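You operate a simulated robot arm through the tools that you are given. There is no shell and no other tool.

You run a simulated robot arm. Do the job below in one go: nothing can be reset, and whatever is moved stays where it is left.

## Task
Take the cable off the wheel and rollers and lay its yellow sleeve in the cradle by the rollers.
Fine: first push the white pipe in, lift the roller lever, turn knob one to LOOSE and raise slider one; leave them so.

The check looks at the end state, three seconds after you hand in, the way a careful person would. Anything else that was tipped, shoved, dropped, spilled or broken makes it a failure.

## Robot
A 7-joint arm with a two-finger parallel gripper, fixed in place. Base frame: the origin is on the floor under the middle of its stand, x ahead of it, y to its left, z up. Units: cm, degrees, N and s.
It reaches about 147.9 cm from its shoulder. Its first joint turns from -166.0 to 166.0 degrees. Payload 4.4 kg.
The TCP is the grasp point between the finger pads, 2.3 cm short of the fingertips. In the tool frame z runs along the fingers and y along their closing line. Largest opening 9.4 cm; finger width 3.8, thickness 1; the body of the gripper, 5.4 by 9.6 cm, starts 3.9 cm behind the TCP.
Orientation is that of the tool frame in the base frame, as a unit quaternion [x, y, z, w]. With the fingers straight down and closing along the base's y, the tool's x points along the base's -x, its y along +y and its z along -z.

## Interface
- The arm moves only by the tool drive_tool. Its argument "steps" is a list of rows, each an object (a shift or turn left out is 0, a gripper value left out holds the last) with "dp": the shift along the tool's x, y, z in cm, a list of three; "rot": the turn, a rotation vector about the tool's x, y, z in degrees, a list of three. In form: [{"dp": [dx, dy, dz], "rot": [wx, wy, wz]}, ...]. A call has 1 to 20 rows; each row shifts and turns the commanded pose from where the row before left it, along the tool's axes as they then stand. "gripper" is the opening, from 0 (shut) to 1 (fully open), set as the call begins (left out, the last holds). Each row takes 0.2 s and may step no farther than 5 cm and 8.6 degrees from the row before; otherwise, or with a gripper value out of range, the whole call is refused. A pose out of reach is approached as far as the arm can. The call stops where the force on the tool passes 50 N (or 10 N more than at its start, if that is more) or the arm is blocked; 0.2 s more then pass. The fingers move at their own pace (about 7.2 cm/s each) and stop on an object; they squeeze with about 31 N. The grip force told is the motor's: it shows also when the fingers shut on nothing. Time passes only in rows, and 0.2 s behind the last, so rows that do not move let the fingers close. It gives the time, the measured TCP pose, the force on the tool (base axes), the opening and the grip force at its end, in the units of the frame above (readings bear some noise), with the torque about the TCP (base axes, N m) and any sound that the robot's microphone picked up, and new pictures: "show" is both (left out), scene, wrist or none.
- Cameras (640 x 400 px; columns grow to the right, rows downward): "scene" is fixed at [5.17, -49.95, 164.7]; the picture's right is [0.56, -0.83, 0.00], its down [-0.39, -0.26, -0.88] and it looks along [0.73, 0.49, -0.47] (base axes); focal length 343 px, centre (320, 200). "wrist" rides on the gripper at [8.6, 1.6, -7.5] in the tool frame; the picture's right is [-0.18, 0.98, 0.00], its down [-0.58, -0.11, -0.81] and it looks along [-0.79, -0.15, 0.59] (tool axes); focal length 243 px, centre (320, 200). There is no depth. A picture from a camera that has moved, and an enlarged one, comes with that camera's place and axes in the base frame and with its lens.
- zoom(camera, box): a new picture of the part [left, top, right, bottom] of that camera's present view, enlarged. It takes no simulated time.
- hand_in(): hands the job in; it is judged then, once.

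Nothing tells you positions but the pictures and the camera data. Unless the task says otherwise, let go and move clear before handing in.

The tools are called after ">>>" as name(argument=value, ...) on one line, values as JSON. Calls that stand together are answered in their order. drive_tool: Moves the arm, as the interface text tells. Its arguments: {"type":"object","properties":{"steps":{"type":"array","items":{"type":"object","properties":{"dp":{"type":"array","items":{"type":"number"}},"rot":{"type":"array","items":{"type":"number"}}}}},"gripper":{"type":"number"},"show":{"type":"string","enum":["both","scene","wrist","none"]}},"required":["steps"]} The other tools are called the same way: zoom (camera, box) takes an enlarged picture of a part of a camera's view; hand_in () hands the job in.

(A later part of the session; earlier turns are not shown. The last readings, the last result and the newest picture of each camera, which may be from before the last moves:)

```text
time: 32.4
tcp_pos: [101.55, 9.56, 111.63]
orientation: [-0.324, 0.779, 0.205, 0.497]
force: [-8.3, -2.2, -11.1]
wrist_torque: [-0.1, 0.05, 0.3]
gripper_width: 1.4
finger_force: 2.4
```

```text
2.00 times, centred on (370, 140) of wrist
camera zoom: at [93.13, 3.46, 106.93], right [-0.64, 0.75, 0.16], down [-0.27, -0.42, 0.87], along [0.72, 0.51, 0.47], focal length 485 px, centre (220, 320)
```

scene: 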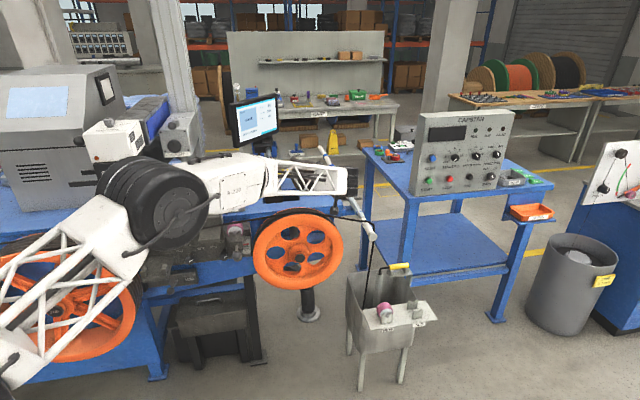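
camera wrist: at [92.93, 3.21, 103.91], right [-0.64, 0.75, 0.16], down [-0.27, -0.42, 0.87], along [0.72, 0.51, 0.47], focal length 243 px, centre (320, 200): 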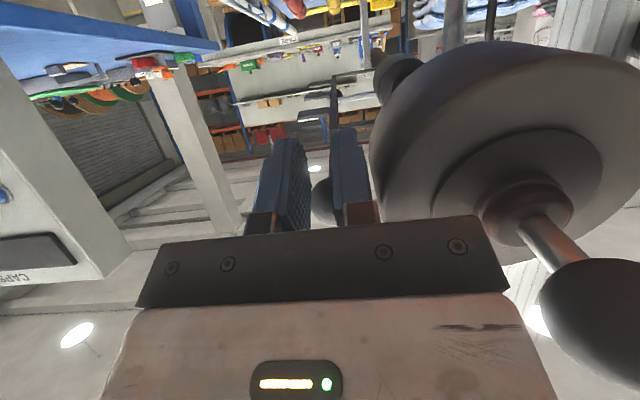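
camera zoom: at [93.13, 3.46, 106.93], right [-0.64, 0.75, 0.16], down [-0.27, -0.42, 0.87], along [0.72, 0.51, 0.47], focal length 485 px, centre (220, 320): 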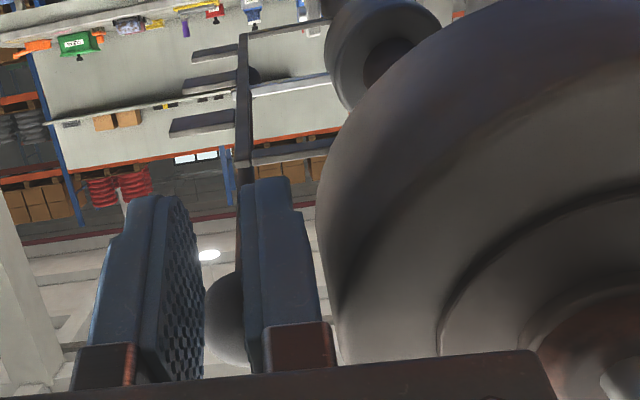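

>>> drive_tool(steps=[{"dp": [-0.97, 0, -0.3]}, {"dp": [-0.97, 0, -0.3]}, {"dp": [-0.97, 0, -0.3]}, {"dp": [-0.97, 0, -0.3]}], show="both")

>>> zoom(camera="wrist", box=[240, 40, 500, 240])

>>> zoom(camera="scene", box=[270, 120, 390, 230])

```text
time: 33.4
tcp_pos: [102.05, 9.98, 115.67]
orientation: [-0.325, 0.778, 0.205, 0.498]
force: [0.0, 0.1, -0.4]
wrist_torque: [0.04, -0.02, -0.02]
gripper_width: 1.22
finger_force: 0.1
camera wrist: at [93.59, 3.87, 111.01], right [-0.64, 0.75, 0.16], down [-0.27, -0.42, 0.87], along [0.72, 0.51, 0.47], focal length 243 px, centre (320, 200)
```

scene: 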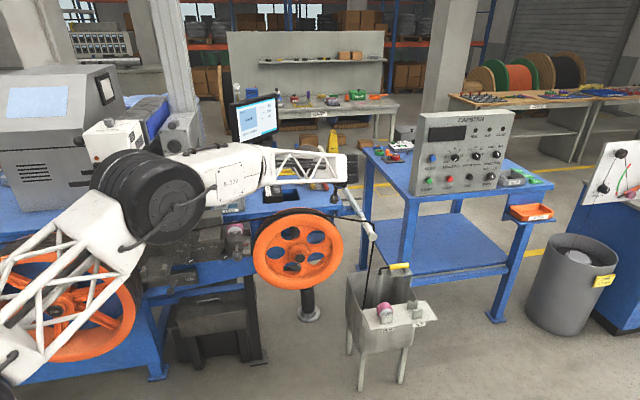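
wrist: 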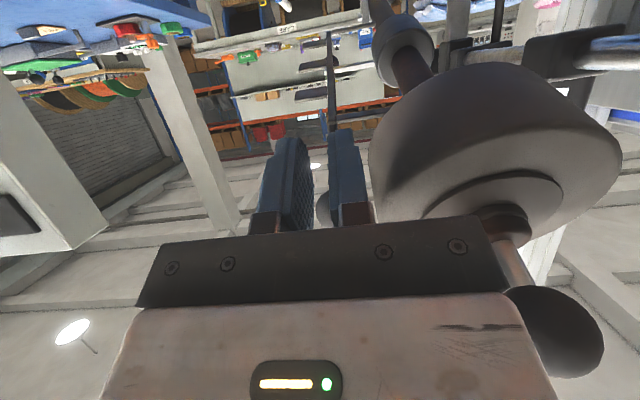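

```text
2.00 times, centred on (370, 140) of wrist
camera zoom: at [93.59, 3.87, 111.01], right [-0.64, 0.75, 0.16], down [-0.27, -0.42, 0.87], along [0.72, 0.51, 0.47], focal length 485 px, centre (220, 320)
```

zoom: 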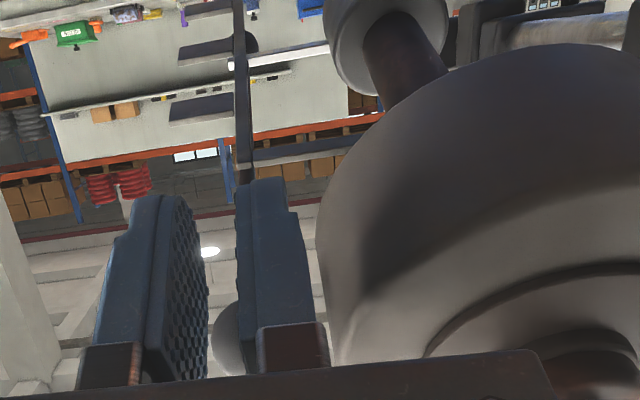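

```text
3.64 times, centred on (330, 175) of scene
camera zoom: at [5.17, -49.95, 164.7], right [0.56, -0.83, 0.0], down [-0.39, -0.26, -0.88], along [0.73, 0.49, -0.47], focal length 1247 px, centre (284, 291)
```

zoom: 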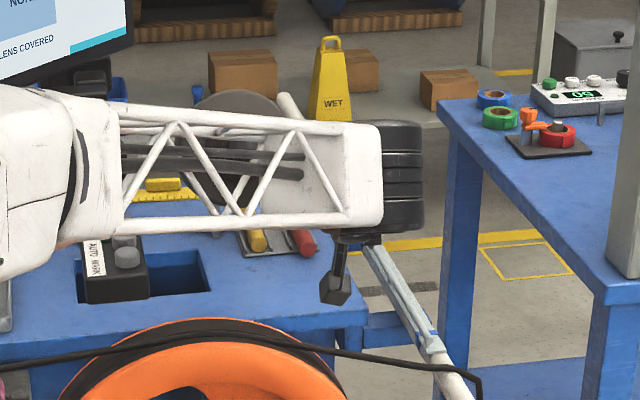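

The load vanished, which suggests the lever has gone over-centre and stays up on its own. I'll raise 1.5 cm more to check whether it is at its stop.

>>> drive_tool(steps=[{"dp": [-0.45, 0, -0.2]}, {"dp": [-0.45, 0, -0.2]}, {"dp": [-0.45, 0, -0.2]}], show="none")

>>> zoom(camera="wrist", box=[240, 40, 500, 240])

```text
time: 34.2
tcp_pos: [102.13, 10.03, 116.93]
orientation: [-0.323, 0.779, 0.204, 0.498]
force: [0.6, -0.4, -0.6]
wrist_torque: [0.02, 0.01, -0.02]
gripper_width: 1.2
finger_force: 0.1
```

```text
2.00 times, centred on (370, 140) of wrist
camera zoom: at [93.55, 3.82, 112.27], right [-0.64, 0.75, 0.16], down [-0.27, -0.42, 0.87], along [0.72, 0.51, 0.47], focal length 485 px, centre (220, 320)
```

zoom: 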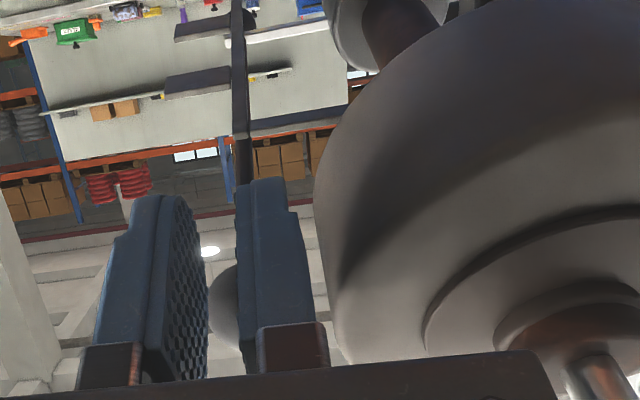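

The ball stays put while I move, with no load, so the lever is holding itself up. I'll back straight out and look at the whole assembly.

>>> drive_tool(steps=[{"dp": [1.27, 0, -2.72]}, {"dp": [1.69, 0, -3.62]}, {"dp": [1.69, 0, -3.62]}, {"dp": [1.69, 0, -3.62]}, {"dp": [1.69, 0, -3.62]}, {"dp": [1.69, 0, -3.62]}], show="both")

>>> zoom(camera="scene", box=[250, 120, 390, 230])

>>> zoom(camera="wrist", box=[240, 0, 540, 220])

```text
time: 35.6
tcp_pos: [85.83, -6.23, 116.92]
orientation: [-0.324, 0.778, 0.205, 0.497]
force: [0.0, 0.1, -1.3]
wrist_torque: [0.0, -0.02, -0.01]
gripper_width: 1.21
finger_force: 0.1
camera wrist: at [77.35, -12.43, 112.27], right [-0.64, 0.75, 0.16], down [-0.27, -0.42, 0.87], along [0.72, 0.51, 0.47], focal length 243 px, centre (320, 200)
```

scene: 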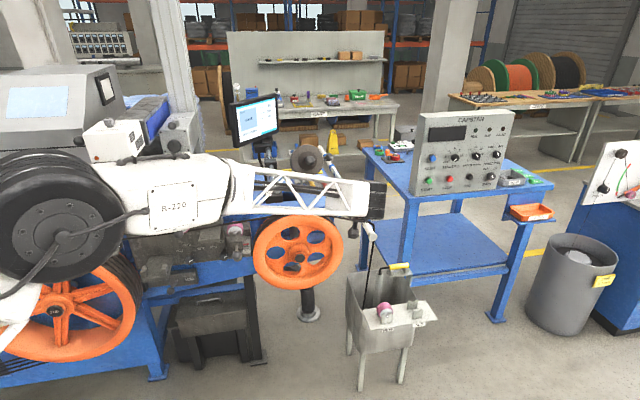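
wrist: 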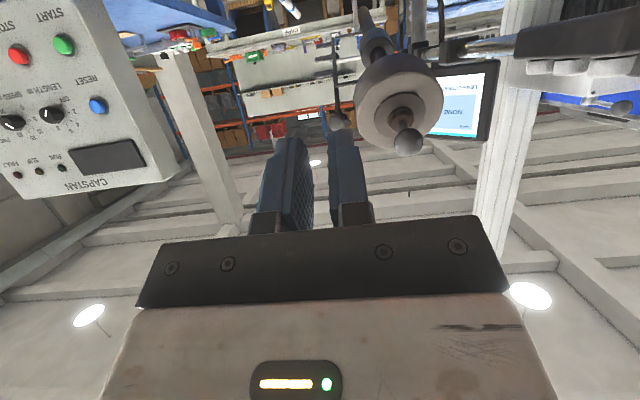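

```text
3.64 times, centred on (320, 175) of scene
camera zoom: at [5.17, -49.95, 164.7], right [0.56, -0.83, 0.0], down [-0.39, -0.26, -0.88], along [0.73, 0.49, -0.47], focal length 1247 px, centre (320, 291)
```

zoom: 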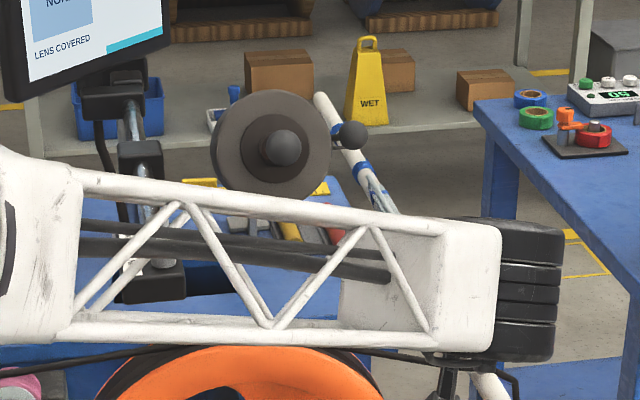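

```text
1.82 times, centred on (390, 110) of wrist
camera zoom: at [77.35, -12.43, 112.27], right [-0.64, 0.75, 0.16], down [-0.27, -0.42, 0.87], along [0.72, 0.51, 0.47], focal length 441 px, centre (193, 364)
```

zoom: 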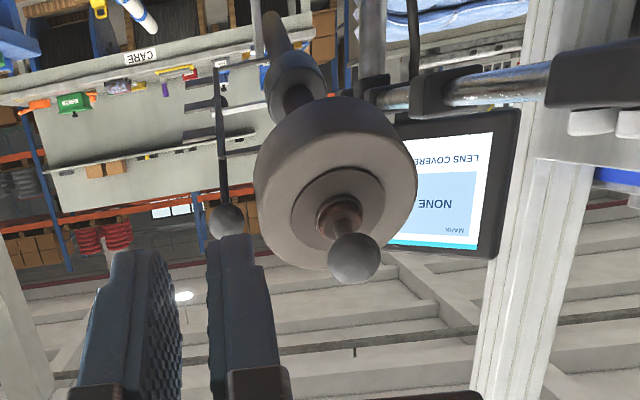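

The roller assembly is up and holding. Next is knob one, which I place at about (66,54,80) on the grey panel to the left. I'll turn the gripper back to vertical, move left well in front of the machine, and look at the panel closely.

>>> drive_tool(steps=[{"dp": [0, 0, -1], "rot": [0, 8.1, 0]}, {"dp": [0, 0, -1], "rot": [0, 8.1, 0]}, {"dp": [0, 0, 0], "rot": [0, 8.1, 0]}, {"dp": [0, 0, 0], "rot": [0, 8.1, 0]}, {"dp": [0, 0, 0], "rot": [0, 8.1, 0]}, {"dp": [0, 0, 0], "rot": [0, 8.1, 0]}, {"dp": [0, 0, 0], "rot": [0, 8.1, 0]}, {"dp": [0, 0, 0], "rot": [0, 8.1, 0]}], show="both")

```text
time: 37.4
tcp_pos: [84.48, -7.4, 118.09]
orientation: [-0.383, 0.924, -0.001, 0.002]
force: [-0.3, -0.4, 0.1]
wrist_torque: [0.02, 0.0, 0.0]
gripper_width: 1.23
finger_force: 0.1
camera wrist: at [77.25, -12.36, 125.49], right [-0.57, 0.82, 0.0], down [0.48, 0.34, 0.81], along [0.67, 0.45, -0.59], focal length 243 px, centre (320, 200)
```

scene: 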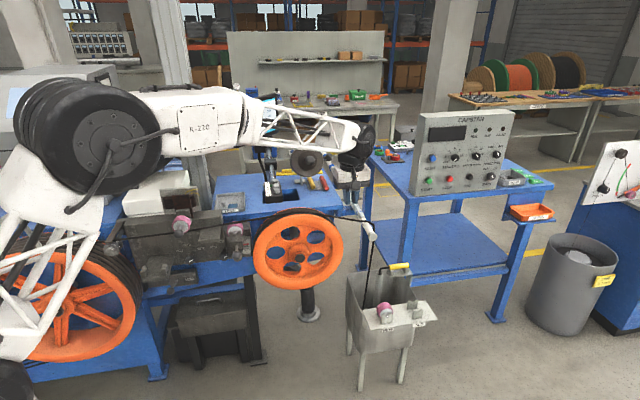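
wrist: 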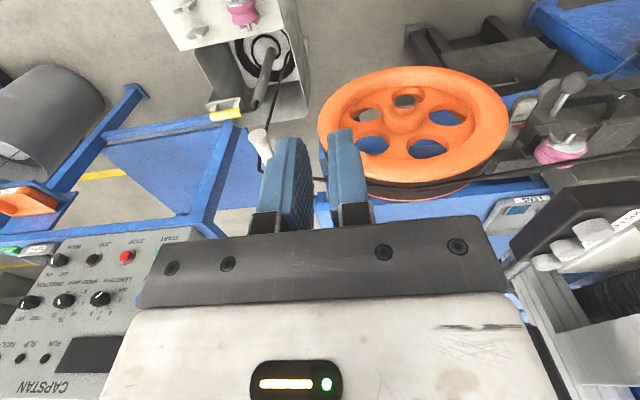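

>>> drive_tool(steps=[{"dp": [0.23, 4.82, 0]}, {"dp": [0.23, 4.82, 0]}, {"dp": [0.23, 4.82, 0]}, {"dp": [0.23, 4.82, 0]}, {"dp": [0.23, 4.82, 0]}, {"dp": [0.23, 4.82, 0]}], show="both")

```text
time: 38.8
tcp_pos: [63.08, 12.23, 117.63]
orientation: [-0.383, 0.924, -0.001, 0.003]
force: [0.3, 0.5, 0.1]
wrist_torque: [-0.03, -0.03, 0.0]
gripper_width: 1.22
finger_force: 0.0
camera wrist: at [55.78, 7.24, 125.07], right [-0.57, 0.82, 0.0], down [0.48, 0.33, 0.81], along [0.67, 0.46, -0.59], focal length 243 px, centre (320, 200)
```

scene: 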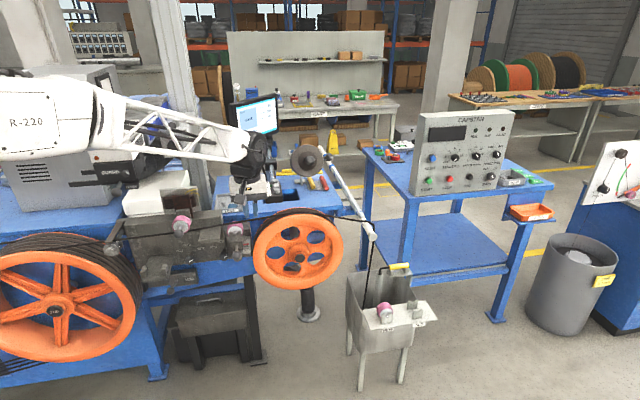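
wrist: 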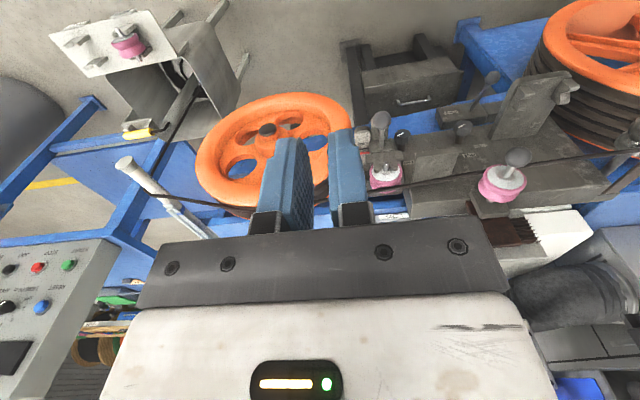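

Good progress with a clear view of the roller unit. I'll zoom on it from here, then continue a bit further left.

>>> zoom(camera="wrist", box=[360, 40, 640, 240])

>>> zoom(camera="scene", box=[90, 170, 270, 300])

>>> zoom(camera="scene", box=[250, 120, 390, 230])

```text
2.00 times, centred on (500, 140) of wrist
camera zoom: at [55.78, 7.24, 125.07], right [-0.57, 0.82, 0.0], down [0.48, 0.33, 0.81], along [0.67, 0.46, -0.59], focal length 485 px, centre (-40, 320)
```

zoom: 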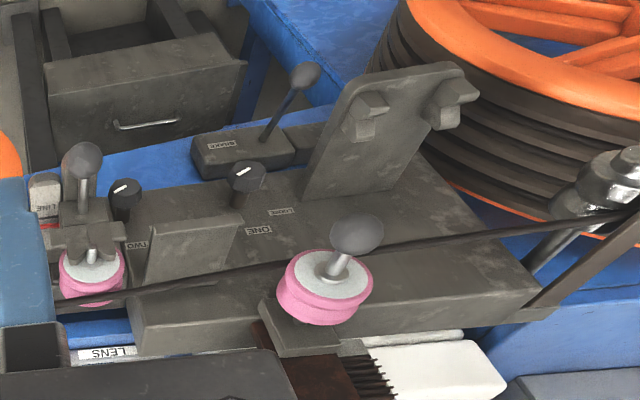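

```text
3.08 times, centred on (180, 235) of scene
camera zoom: at [5.17, -49.95, 164.7], right [0.56, -0.83, 0.0], down [-0.39, -0.26, -0.88], along [0.73, 0.49, -0.47], focal length 1055 px, centre (751, 92)
```

zoom: 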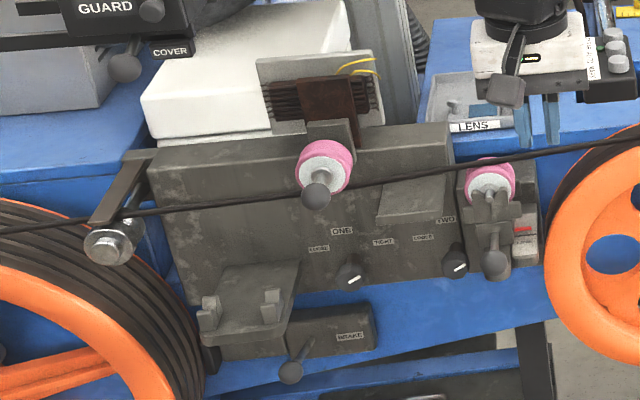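

```text
3.64 times, centred on (320, 175) of scene
camera zoom: at [5.17, -49.95, 164.7], right [0.56, -0.83, 0.0], down [-0.39, -0.26, -0.88], along [0.73, 0.49, -0.47], focal length 1247 px, centre (320, 291)
```

zoom: 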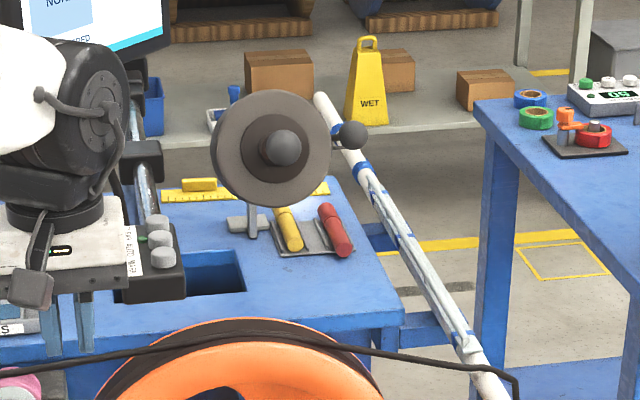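

>>> zoom(camera="wrist", box=[430, 100, 530, 170])

>>> zoom(camera="scene", box=[165, 235, 225, 272])

>>> zoom(camera="wrist", box=[500, 60, 640, 160])

```text
5.71 times, centred on (480, 135) of wrist
camera zoom: at [55.78, 7.24, 125.07], right [-0.57, 0.82, 0.0], down [0.48, 0.33, 0.81], along [0.67, 0.46, -0.59], focal length 1386 px, centre (-594, 571)
```

zoom: 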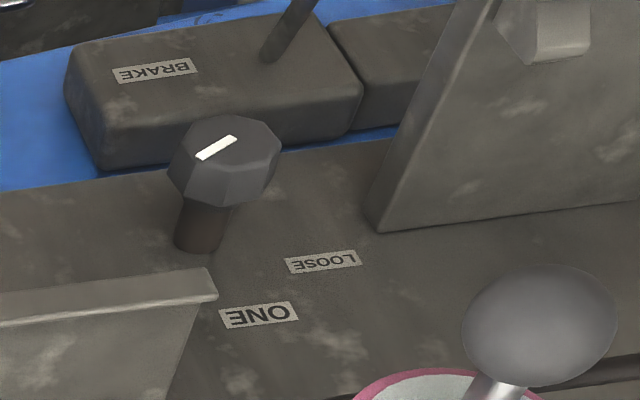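

```text
10.67 times, centred on (195, 254) of scene
camera zoom: at [5.17, -49.95, 164.7], right [0.56, -0.83, 0.0], down [-0.39, -0.26, -0.88], along [0.73, 0.49, -0.47], focal length 3659 px, centre (1653, -371)
```

zoom: 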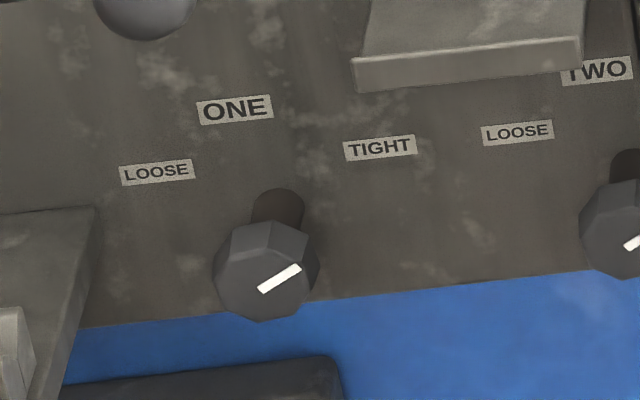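

```text
4.00 times, centred on (570, 110) of wrist
camera zoom: at [55.78, 7.24, 125.07], right [-0.57, 0.82, 0.0], down [0.48, 0.33, 0.81], along [0.67, 0.46, -0.59], focal length 970 px, centre (-680, 560)
```

zoom: 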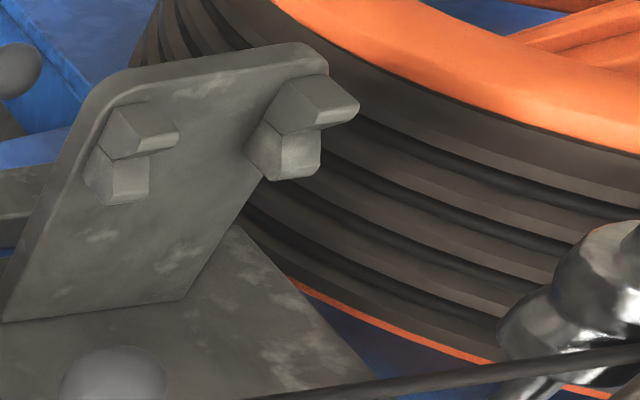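

Knob one's face is at about (65.7,52.1,80.8), its pointer on TIGHT (right), and LOOSE needs roughly a 125° counter-clockwise turn. The cradle prongs are at about (50.4,57.2,83) and (55.5,53.1,83). I'll move over in front of the knob, still high.

>>> drive_tool(steps=[{"dp": [-1.46, 4.4, 0.93]}, {"dp": [-1.46, 4.4, 0.93]}, {"dp": [-1.46, 4.4, 0.93]}, {"dp": [-1.46, 4.4, 0.93]}, {"dp": [-1.46, 4.4, 0.93]}, {"dp": [-1.46, 4.4, 0.93]}], gripper=0.64, show="both")

```text
time: 40.2
tcp_pos: [50.64, 37.0, 112.55]
orientation: [-0.383, 0.924, -0.001, 0.002]
force: [-0.3, 0.7, 0.1]
wrist_torque: [-0.01, -0.03, 0.01]
gripper_width: 6.02
finger_force: 0.1
camera wrist: at [43.38, 32.12, 119.95], right [-0.57, 0.82, 0.0], down [0.48, 0.33, 0.81], along [0.67, 0.46, -0.59], focal length 243 px, centre (320, 200)
```

scene: 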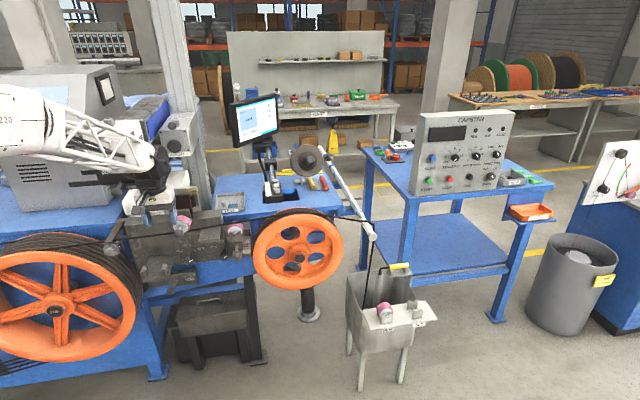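
wrist: 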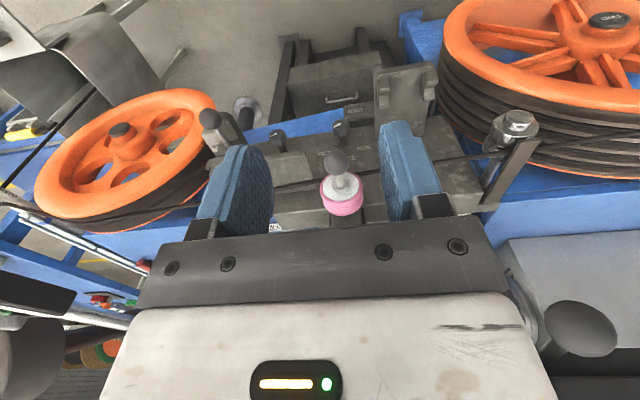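

>>> zoom(camera="wrist", box=[250, 60, 450, 220])

>>> zoom(camera="wrist", box=[300, 100, 380, 160])

```text
2.50 times, centred on (350, 140) of wrist
camera zoom: at [43.38, 32.12, 119.95], right [-0.57, 0.82, 0.0], down [0.48, 0.33, 0.81], along [0.67, 0.46, -0.59], focal length 606 px, centre (245, 350)
```

zoom: 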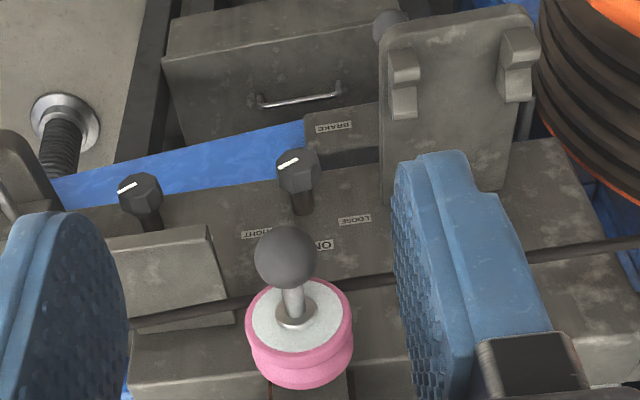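

```text
6.67 times, centred on (340, 130) of wrist
camera zoom: at [43.38, 32.12, 119.95], right [-0.57, 0.82, 0.0], down [0.48, 0.33, 0.81], along [0.67, 0.46, -0.59], focal length 1618 px, centre (187, 667)
```

zoom: 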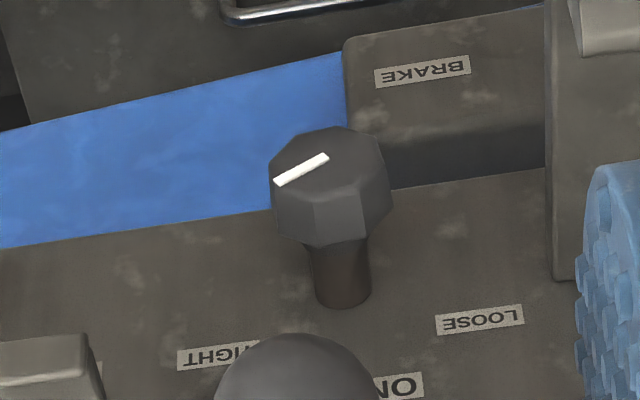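

Pointer confirmed on TIGHT; knob face at A≈83.3, B≈9.5, z≈80.7. I'll level the gripper here (in front of the slider ball), then descend and approach.

>>> drive_tool(steps=[{"rot": [0, -8.18, 0]}, {"rot": [0, -8.18, 0]}, {"rot": [0, -8.18, 0]}, {"rot": [0, -8.18, 0]}, {"rot": [0, -8.18, 0]}, {"rot": [0, -8.18, 0]}, {"rot": [0, -8.18, 0]}, {"rot": [0, -8.18, 0]}, {"rot": [0, -8.18, 0]}, {"rot": [0, -8.18, 0]}, {"rot": [0, -8.2, 0]}], show="both")

```text
time: 42.6
tcp_pos: [49.74, 37.78, 111.27]
orientation: [-0.349, 0.631, 0.24, 0.65]
force: [0.6, -3.0, 8.3]
wrist_torque: [-0.29, 0.36, 0.11]
gripper_width: 6.02
finger_force: 0.0
camera wrist: at [44.47, 32.13, 102.87], right [-0.76, 0.65, 0.03], down [-0.5, -0.6, 0.62], along [0.43, 0.46, 0.78], focal length 243 px, centre (320, 200)
```

scene: 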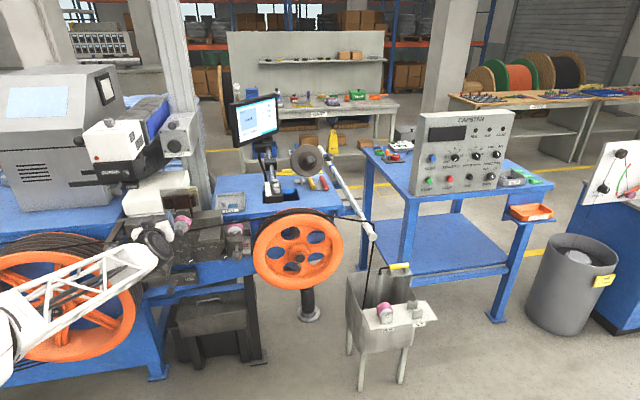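
wrist: 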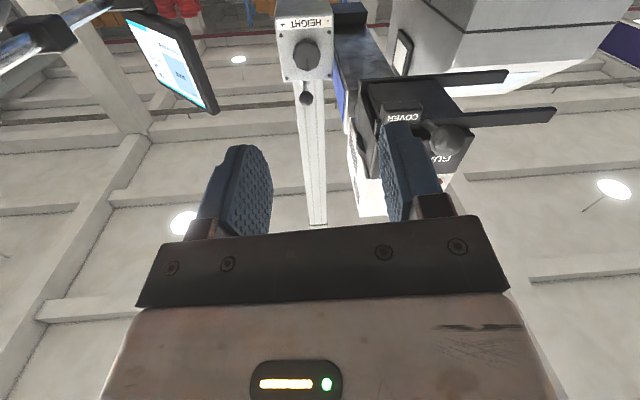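

>>> drive_tool(steps=[{"dp": [0, 0, 0]}, {"dp": [0, 0, 0]}], show="scene")

>>> zoom(camera="scene", box=[0, 170, 260, 400])

```text
time: 43.2
tcp_pos: [50.73, 36.94, 112.27]
orientation: [-0.271, 0.652, 0.27, 0.655]
force: [0.4, 0.3, 0.3]
wrist_torque: [-0.02, 0.0, 0.0]
gripper_width: 6.03
finger_force: 0.1
```

scene: 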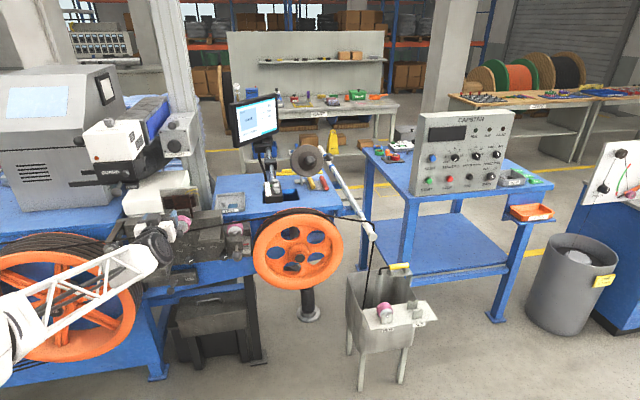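

```text
1.74 times, centred on (130, 285) of scene
camera zoom: at [5.17, -49.95, 164.7], right [0.56, -0.83, 0.0], down [-0.39, -0.26, -0.88], along [0.73, 0.49, -0.47], focal length 596 px, centre (650, 52)
```

zoom: 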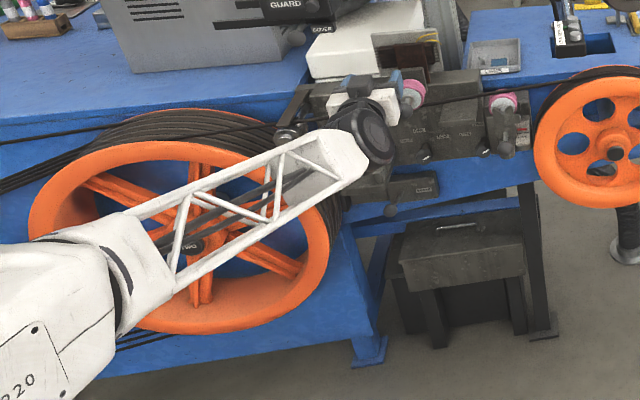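

The pose has settled level and force-free. I'll lower slowly to the knob's height, still well in front of it.

>>> drive_tool(steps=[{"dp": [3, 0.1, 0]}, {"dp": [3, 0.1, 0]}, {"dp": [3, 0.1, 0]}, {"dp": [3, 0, 0]}, {"dp": [3, 0, 0]}, {"dp": [3, 0, 0]}, {"dp": [0, 0, 0]}], show="both")

```text
time: 44.8
tcp_pos: [50.57, 36.94, 94.42]
orientation: [-0.273, 0.651, 0.271, 0.655]
force: [-0.1, -0.5, -0.2]
wrist_torque: [-0.03, -0.01, 0.0]
gripper_width: 6.02
finger_force: 0.2
camera wrist: at [44.26, 32.84, 85.66], right [-0.7, 0.69, 0.18], down [-0.49, -0.65, 0.58], along [0.52, 0.32, 0.79], focal length 243 px, centre (320, 200)
```

scene: 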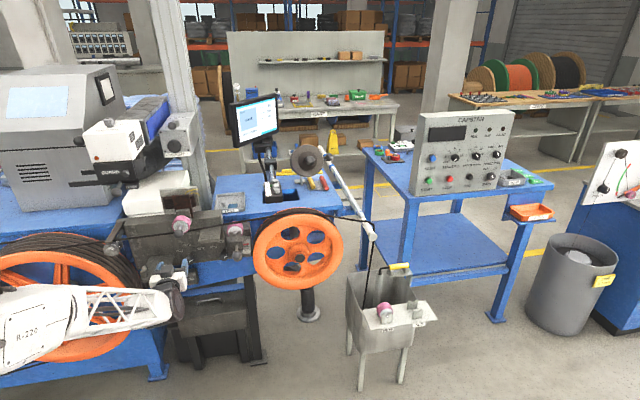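
wrist: 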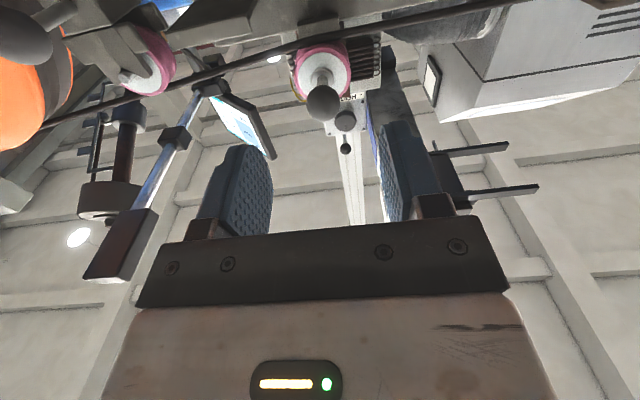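

>>> drive_tool(steps=[{"dp": [3, 0, 0]}, {"dp": [3, 0, 0]}, {"dp": [3, 0, 0]}, {"dp": [3, 0, 0]}, {"dp": [1.65, 0.1, 0]}, {"dp": [0, 0, 0]}], show="both")

>>> zoom(camera="wrist", box=[220, 0, 460, 220])

```text
time: 46.2
tcp_pos: [51.61, 35.26, 80.98]
orientation: [-0.274, 0.651, 0.273, 0.653]
force: [-0.1, -0.4, 0.4]
wrist_torque: [0.01, 0.0, -0.01]
gripper_width: 6.01
finger_force: 0.1
out of reach, approached as far as the arm can: row 1, 2, 3, 4
camera wrist: at [45.33, 31.12, 72.24], right [-0.7, 0.69, 0.18], down [-0.49, -0.65, 0.58], along [0.52, 0.32, 0.79], focal length 243 px, centre (320, 200)
```

scene: 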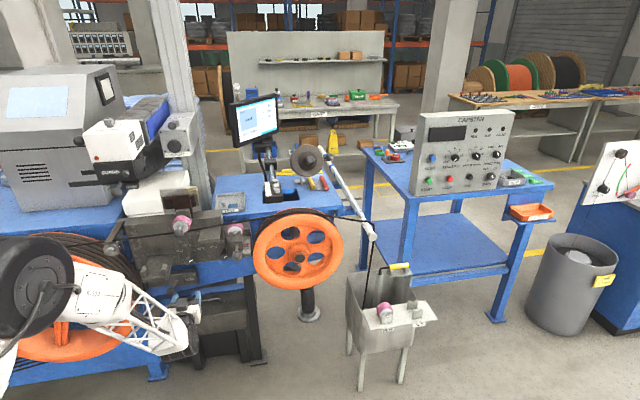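
wrist: 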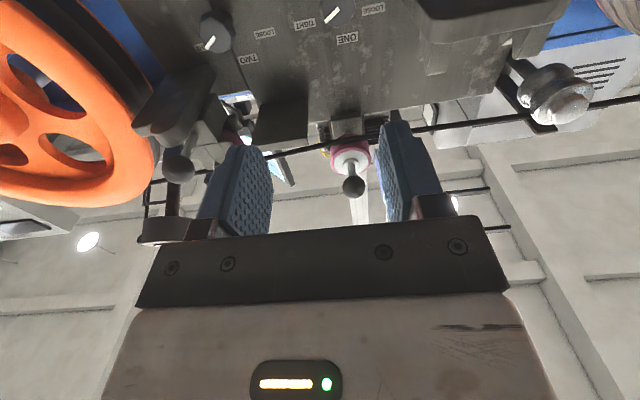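

```text
1.82 times, centred on (340, 110) of wrist
camera zoom: at [45.33, 31.12, 72.24], right [-0.7, 0.69, 0.18], down [-0.49, -0.65, 0.58], along [0.52, 0.32, 0.79], focal length 441 px, centre (284, 364)
```

zoom: 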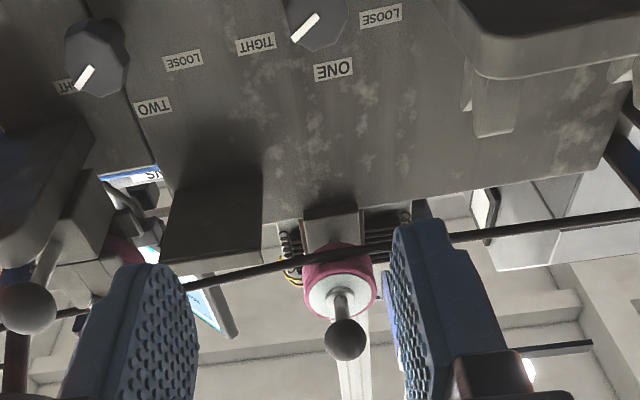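

>>> drive_tool(steps=[{"dp": [0, 0.7, 3]}, {"dp": [0, 0.7, 3]}, {"dp": [0, 0.7, 3]}, {"dp": [0, 0, 3]}, {"dp": [0, 0, 0]}], show="both")

>>> zoom(camera="wrist", box=[180, 0, 500, 220])

>>> zoom(camera="scene", box=[100, 200, 260, 330])

```text
time: 47.4
tcp_pos: [60.87, 41.62, 81.12]
orientation: [-0.275, 0.65, 0.273, 0.653]
force: [0.0, -0.6, -0.2]
wrist_torque: [-0.02, -0.01, 0.01]
gripper_width: 6.0
finger_force: 0.1
out of reach, approached as far as the arm can: row 1, 2, 3, 4
camera wrist: at [54.63, 37.55, 72.31], right [-0.7, 0.69, 0.18], down [-0.49, -0.65, 0.58], along [0.52, 0.32, 0.79], focal length 243 px, centre (320, 200)
```

scene: 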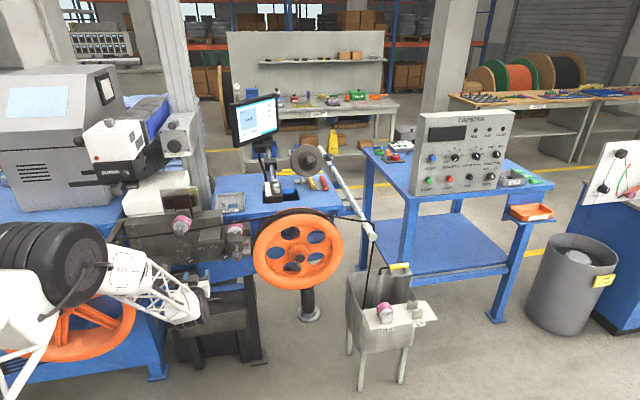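
wrist: 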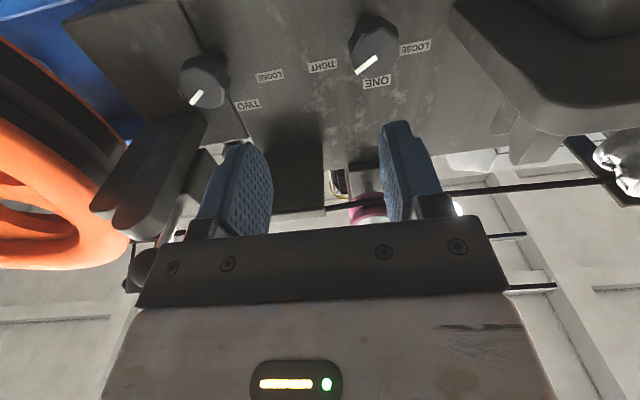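

```text
1.82 times, centred on (340, 110) of wrist
camera zoom: at [54.63, 37.55, 72.31], right [-0.7, 0.69, 0.18], down [-0.49, -0.65, 0.58], along [0.52, 0.32, 0.79], focal length 441 px, centre (284, 364)
```

zoom: 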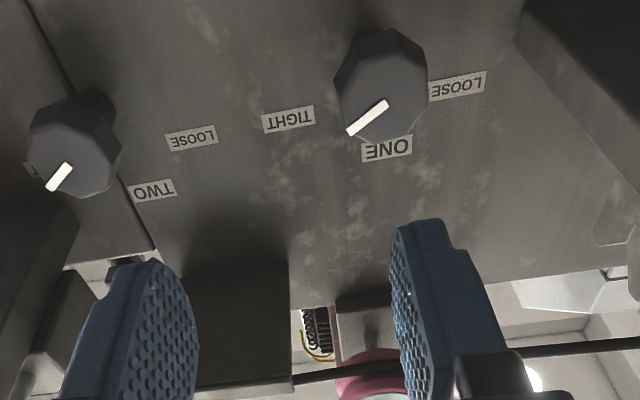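

```text
3.08 times, centred on (180, 265) of scene
camera zoom: at [5.17, -49.95, 164.7], right [0.56, -0.83, 0.0], down [-0.39, -0.26, -0.88], along [0.73, 0.49, -0.47], focal length 1055 px, centre (751, 0)
```

zoom: 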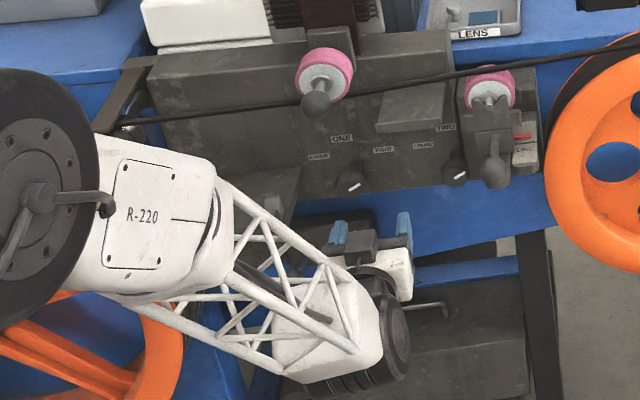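

The level pose sits at the edge of the arm's reach here and drifts sideways. A pitched-down tool (about 30°) worked well before, so I'll tilt to that and let the arm settle.

>>> drive_tool(steps=[{"dp": [0, 0, -1], "rot": [0, 7.5, 0]}, {"dp": [0, 0, 0], "rot": [0, 7.5, 0]}, {"dp": [0, 0, 0], "rot": [0, 7.5, 0]}, {"dp": [0, 0, 0], "rot": [0, 7.5, 0]}, {"dp": [0, 0, 0]}, {"dp": [0, 0, 0]}], show="both")

```text
time: 48.8
tcp_pos: [60.27, 40.85, 80.98]
orientation: [-0.332, 0.799, 0.191, 0.464]
force: [0.3, 0.0, 0.0]
wrist_torque: [0.02, -0.01, -0.01]
gripper_width: 6.02
finger_force: 0.1
camera wrist: at [51.53, 34.48, 77.22], right [-0.63, 0.76, 0.16], down [-0.22, -0.37, 0.91], along [0.74, 0.54, 0.39], focal length 243 px, centre (320, 200)
```

scene: 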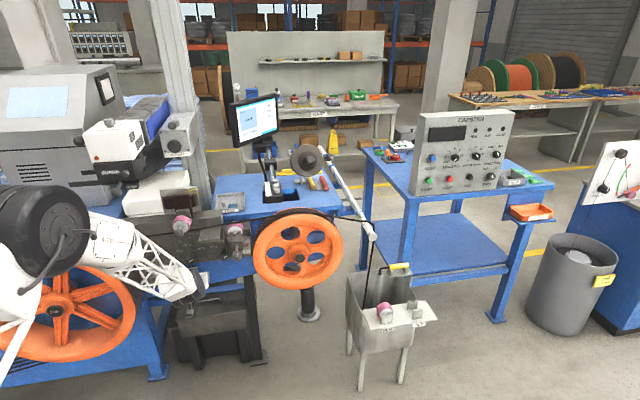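
wrist: 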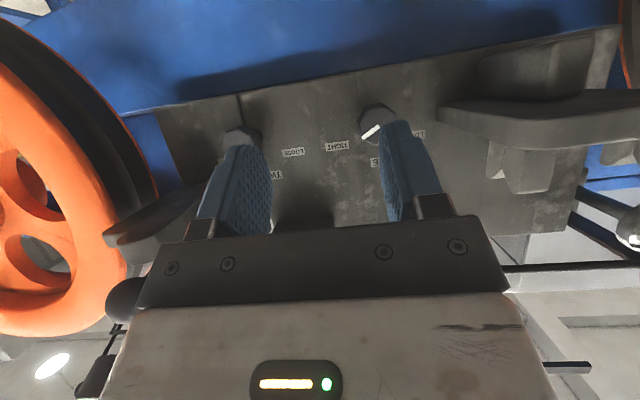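

>>> drive_tool(steps=[{"dp": [0, 2.14, 0]}, {"dp": [0, 2.14, 0]}, {"dp": [0, 0, 0]}], show="wrist")

>>> zoom(camera="wrist", box=[220, 60, 480, 220])

```text
time: 49.6
tcp_pos: [57.2, 44.16, 81.04]
orientation: [-0.332, 0.799, 0.191, 0.464]
force: [-0.3, 1.0, 0.0]
wrist_torque: [0.03, -0.02, -0.01]
gripper_width: 6.03
finger_force: 0.1
camera wrist: at [48.5, 37.61, 77.18], right [-0.63, 0.76, 0.16], down [-0.22, -0.37, 0.91], along [0.74, 0.54, 0.39], focal length 243 px, centre (320, 200)
```

wrist: 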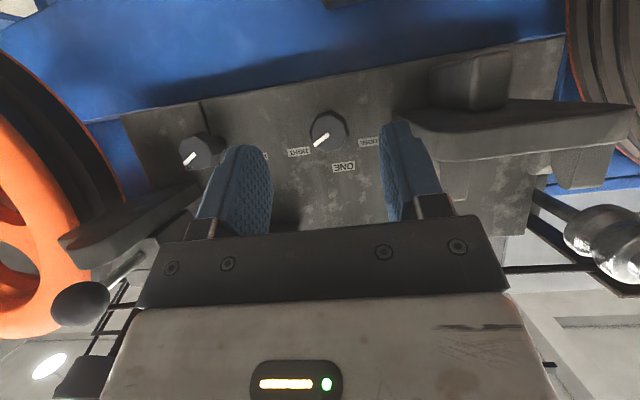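

```text
2.46 times, centred on (350, 140) of wrist
camera zoom: at [48.5, 37.61, 77.18], right [-0.63, 0.76, 0.16], down [-0.22, -0.37, 0.91], along [0.74, 0.54, 0.39], focal length 597 px, centre (246, 348)
```

zoom: 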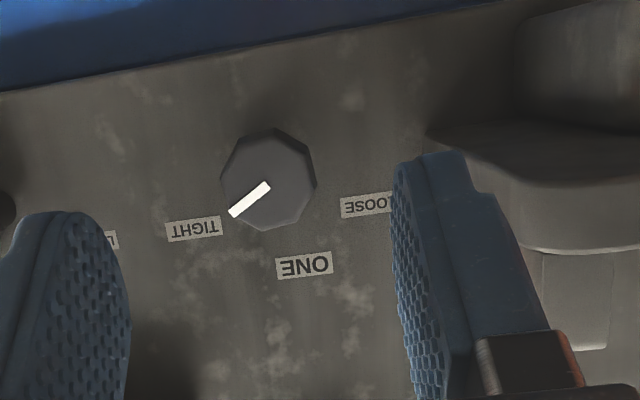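

The view from below is excellent: knob face, pointer on TIGHT, and LOOSE to its left are all visible. I'll pre-roll the tool +25° about the knob's axis while standing off, then check the pose.

>>> drive_tool(steps=[{"dp": [0.476, -0.13, 0.275]}, {"rot": [-4.17, 0, 7.22]}, {"rot": [-4.17, 0, 7.22]}, {"rot": [-4.17, 0, 7.22]}, {"dp": [0, 0, 0]}], show="both")

>>> zoom(camera="wrist", box=[180, 40, 480, 230])

```text
time: 50.8
tcp_pos: [57.28, 43.95, 80.49]
orientation: [-0.224, 0.822, 0.36, 0.381]
force: [-0.1, -0.4, 0.3]
wrist_torque: [0.02, 0.04, 0.0]
gripper_width: 6.06
finger_force: 0.1
camera wrist: at [47.65, 38.47, 77.67], right [-0.52, 0.65, 0.56], down [0.05, -0.63, 0.78], along [0.85, 0.43, 0.3], focal length 243 px, centre (320, 200)
```

scene: 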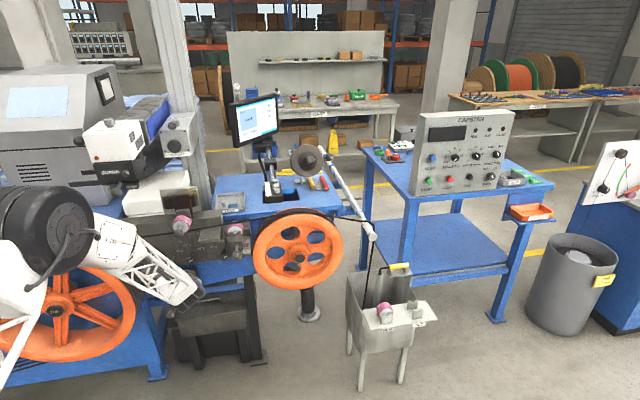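
wrist: 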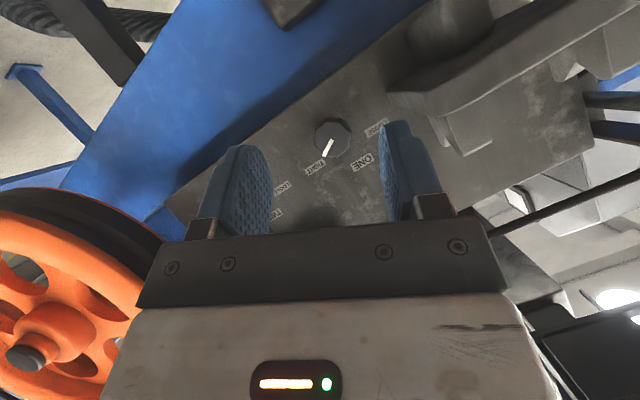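

```text
2.11 times, centred on (330, 135) of wrist
camera zoom: at [47.65, 38.47, 77.67], right [-0.52, 0.65, 0.56], down [0.05, -0.63, 0.78], along [0.85, 0.43, 0.3], focal length 511 px, centre (299, 337)
```

zoom: 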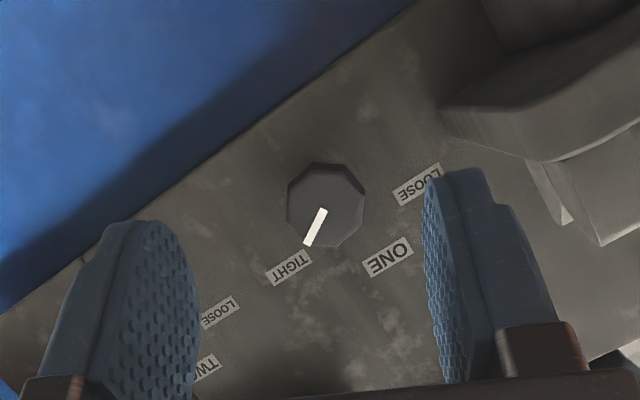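

Still reachable, with the knob centred between the fingers. I'll advance along the knob's axis.

>>> drive_tool(steps=[{"dp": [-1.025, 0, 1.775]}, {"dp": [-1.025, 0, 1.775]}, {"dp": [-1.025, 0, 1.775]}, {"dp": [-1.025, 0, 1.775]}, {"dp": [0, 0, 0]}], show="both")

>>> zoom(camera="wrist", box=[180, 40, 480, 230])

>>> zoom(camera="scene", box=[100, 200, 260, 320])

```text
time: 52.0
tcp_pos: [63.24, 49.73, 80.42]
orientation: [-0.225, 0.821, 0.36, 0.38]
force: [0.0, 0.3, 0.9]
wrist_torque: [-0.01, 0.0, -0.03]
gripper_width: 6.03
finger_force: 0.1
camera wrist: at [53.46, 44.39, 77.64], right [-0.52, 0.65, 0.56], down [0.05, -0.63, 0.78], along [0.85, 0.43, 0.3], focal length 243 px, centre (320, 200)
```

scene: 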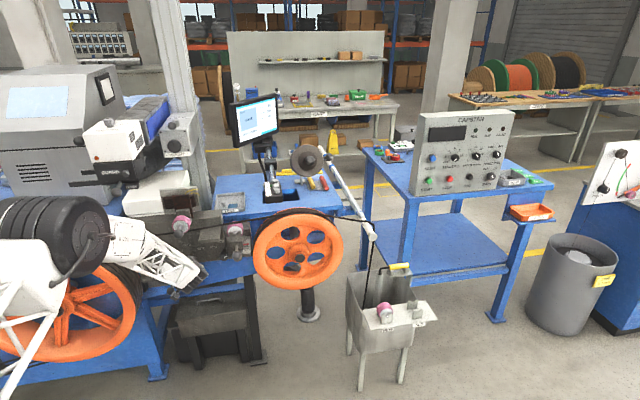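
wrist: 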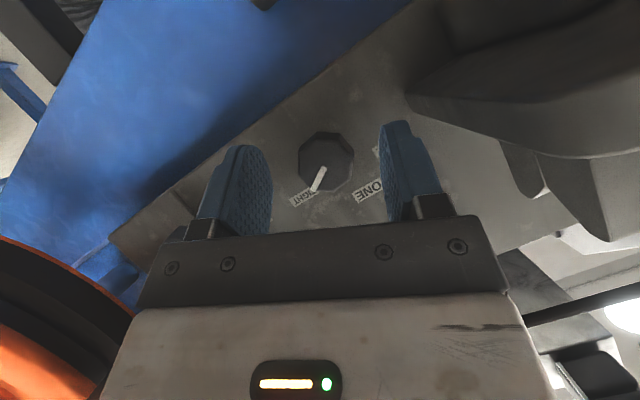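

```text
2.11 times, centred on (330, 135) of wrist
camera zoom: at [53.46, 44.39, 77.64], right [-0.52, 0.65, 0.56], down [0.05, -0.63, 0.78], along [0.85, 0.43, 0.3], focal length 511 px, centre (299, 337)
```

zoom: 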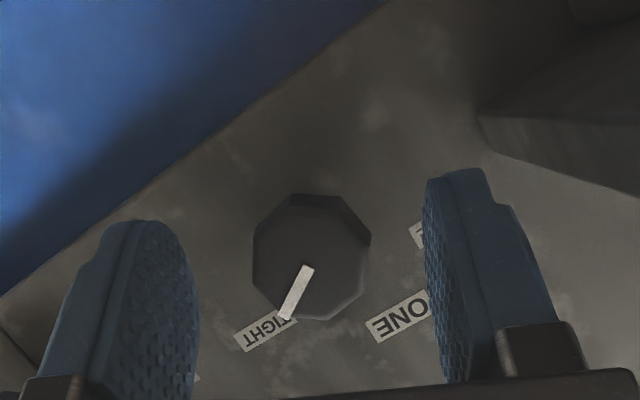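

```text
3.33 times, centred on (180, 260) of scene
camera zoom: at [5.17, -49.95, 164.7], right [0.56, -0.83, 0.0], down [-0.39, -0.26, -0.88], along [0.73, 0.49, -0.47], focal length 1143 px, centre (787, 0)
```

zoom: 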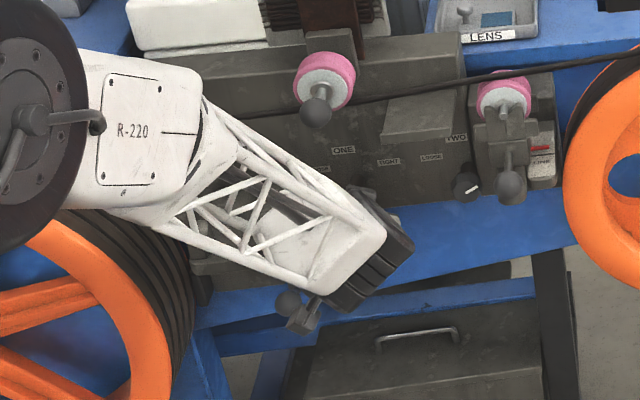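

>>> drive_tool(steps=[{"dp": [-0.93, 0.18, 1.77]}, {"dp": [-1.0, 0, 1.732]}, {"dp": [0, 0, 0]}], show="wrist")

>>> zoom(camera="wrist", box=[180, 60, 480, 250])

```text
time: 52.8
tcp_pos: [65.89, 52.7, 80.52]
orientation: [-0.225, 0.821, 0.36, 0.382]
force: [0.2, -0.5, 0.5]
wrist_torque: [0.04, 0.01, -0.01]
gripper_width: 6.0
finger_force: 0.0
camera wrist: at [56.16, 47.21, 77.75], right [-0.52, 0.65, 0.56], down [0.05, -0.63, 0.78], along [0.85, 0.43, 0.3], focal length 243 px, centre (320, 200)
```

wrist: 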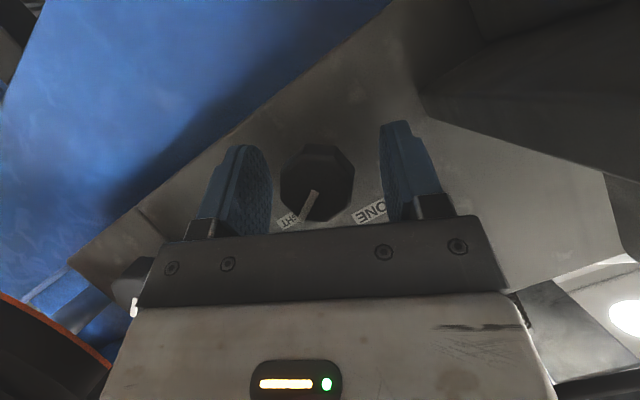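

```text
2.11 times, centred on (330, 155) of wrist
camera zoom: at [56.16, 47.21, 77.75], right [-0.52, 0.65, 0.56], down [0.05, -0.63, 0.78], along [0.85, 0.43, 0.3], focal length 511 px, centre (299, 295)
```

zoom: 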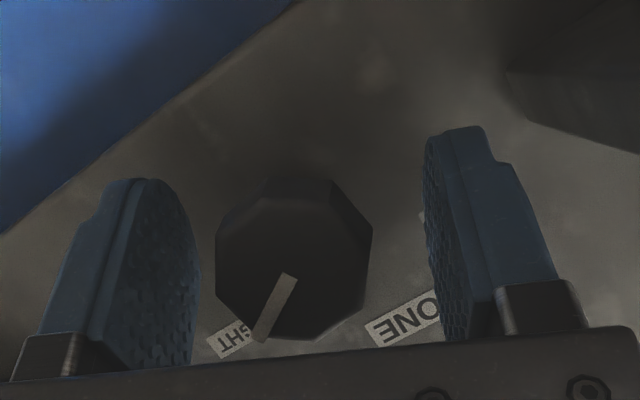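

The knob is between the pads. I'll close on it.

>>> drive_tool(steps=[{"dp": [0, 0, 0]}, {"dp": [0, 0, 0]}, {"dp": [0, 0, 0]}], gripper=0, show="wrist")

>>> zoom(camera="wrist", box=[180, 60, 480, 250])

```text
time: 53.6
tcp_pos: [65.91, 52.43, 80.45]
orientation: [-0.225, 0.821, 0.36, 0.382]
force: [30.4, -10.6, -12.3]
wrist_torque: [0.0, 0.03, -0.39]
gripper_width: 3.54
finger_force: 44.9
camera wrist: at [56.21, 47.14, 77.71], right [-0.52, 0.65, 0.56], down [0.05, -0.63, 0.78], along [0.85, 0.43, 0.29], focal length 243 px, centre (320, 200)
```

wrist: 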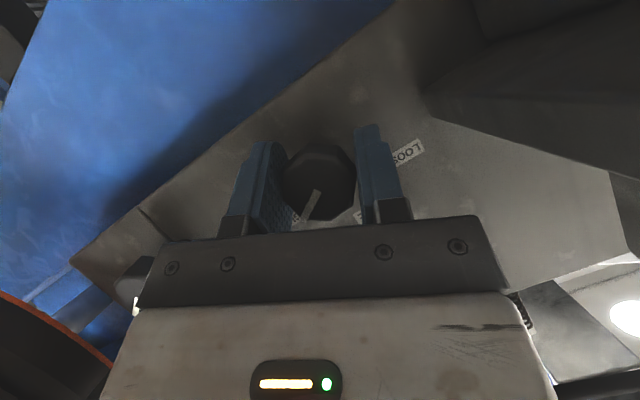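

```text
2.11 times, centred on (330, 155) of wrist
camera zoom: at [56.21, 47.14, 77.71], right [-0.52, 0.65, 0.56], down [0.05, -0.63, 0.78], along [0.85, 0.43, 0.29], focal length 511 px, centre (299, 295)
```

zoom: 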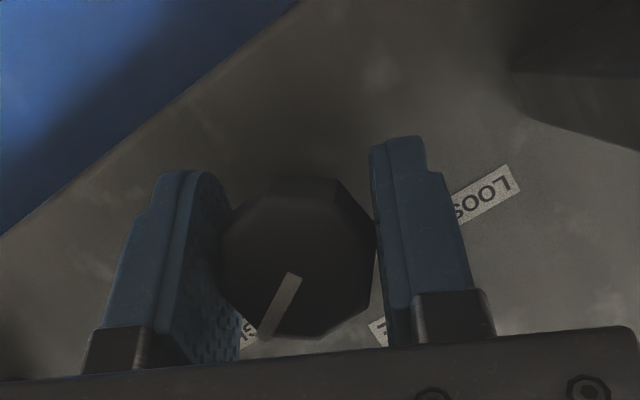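

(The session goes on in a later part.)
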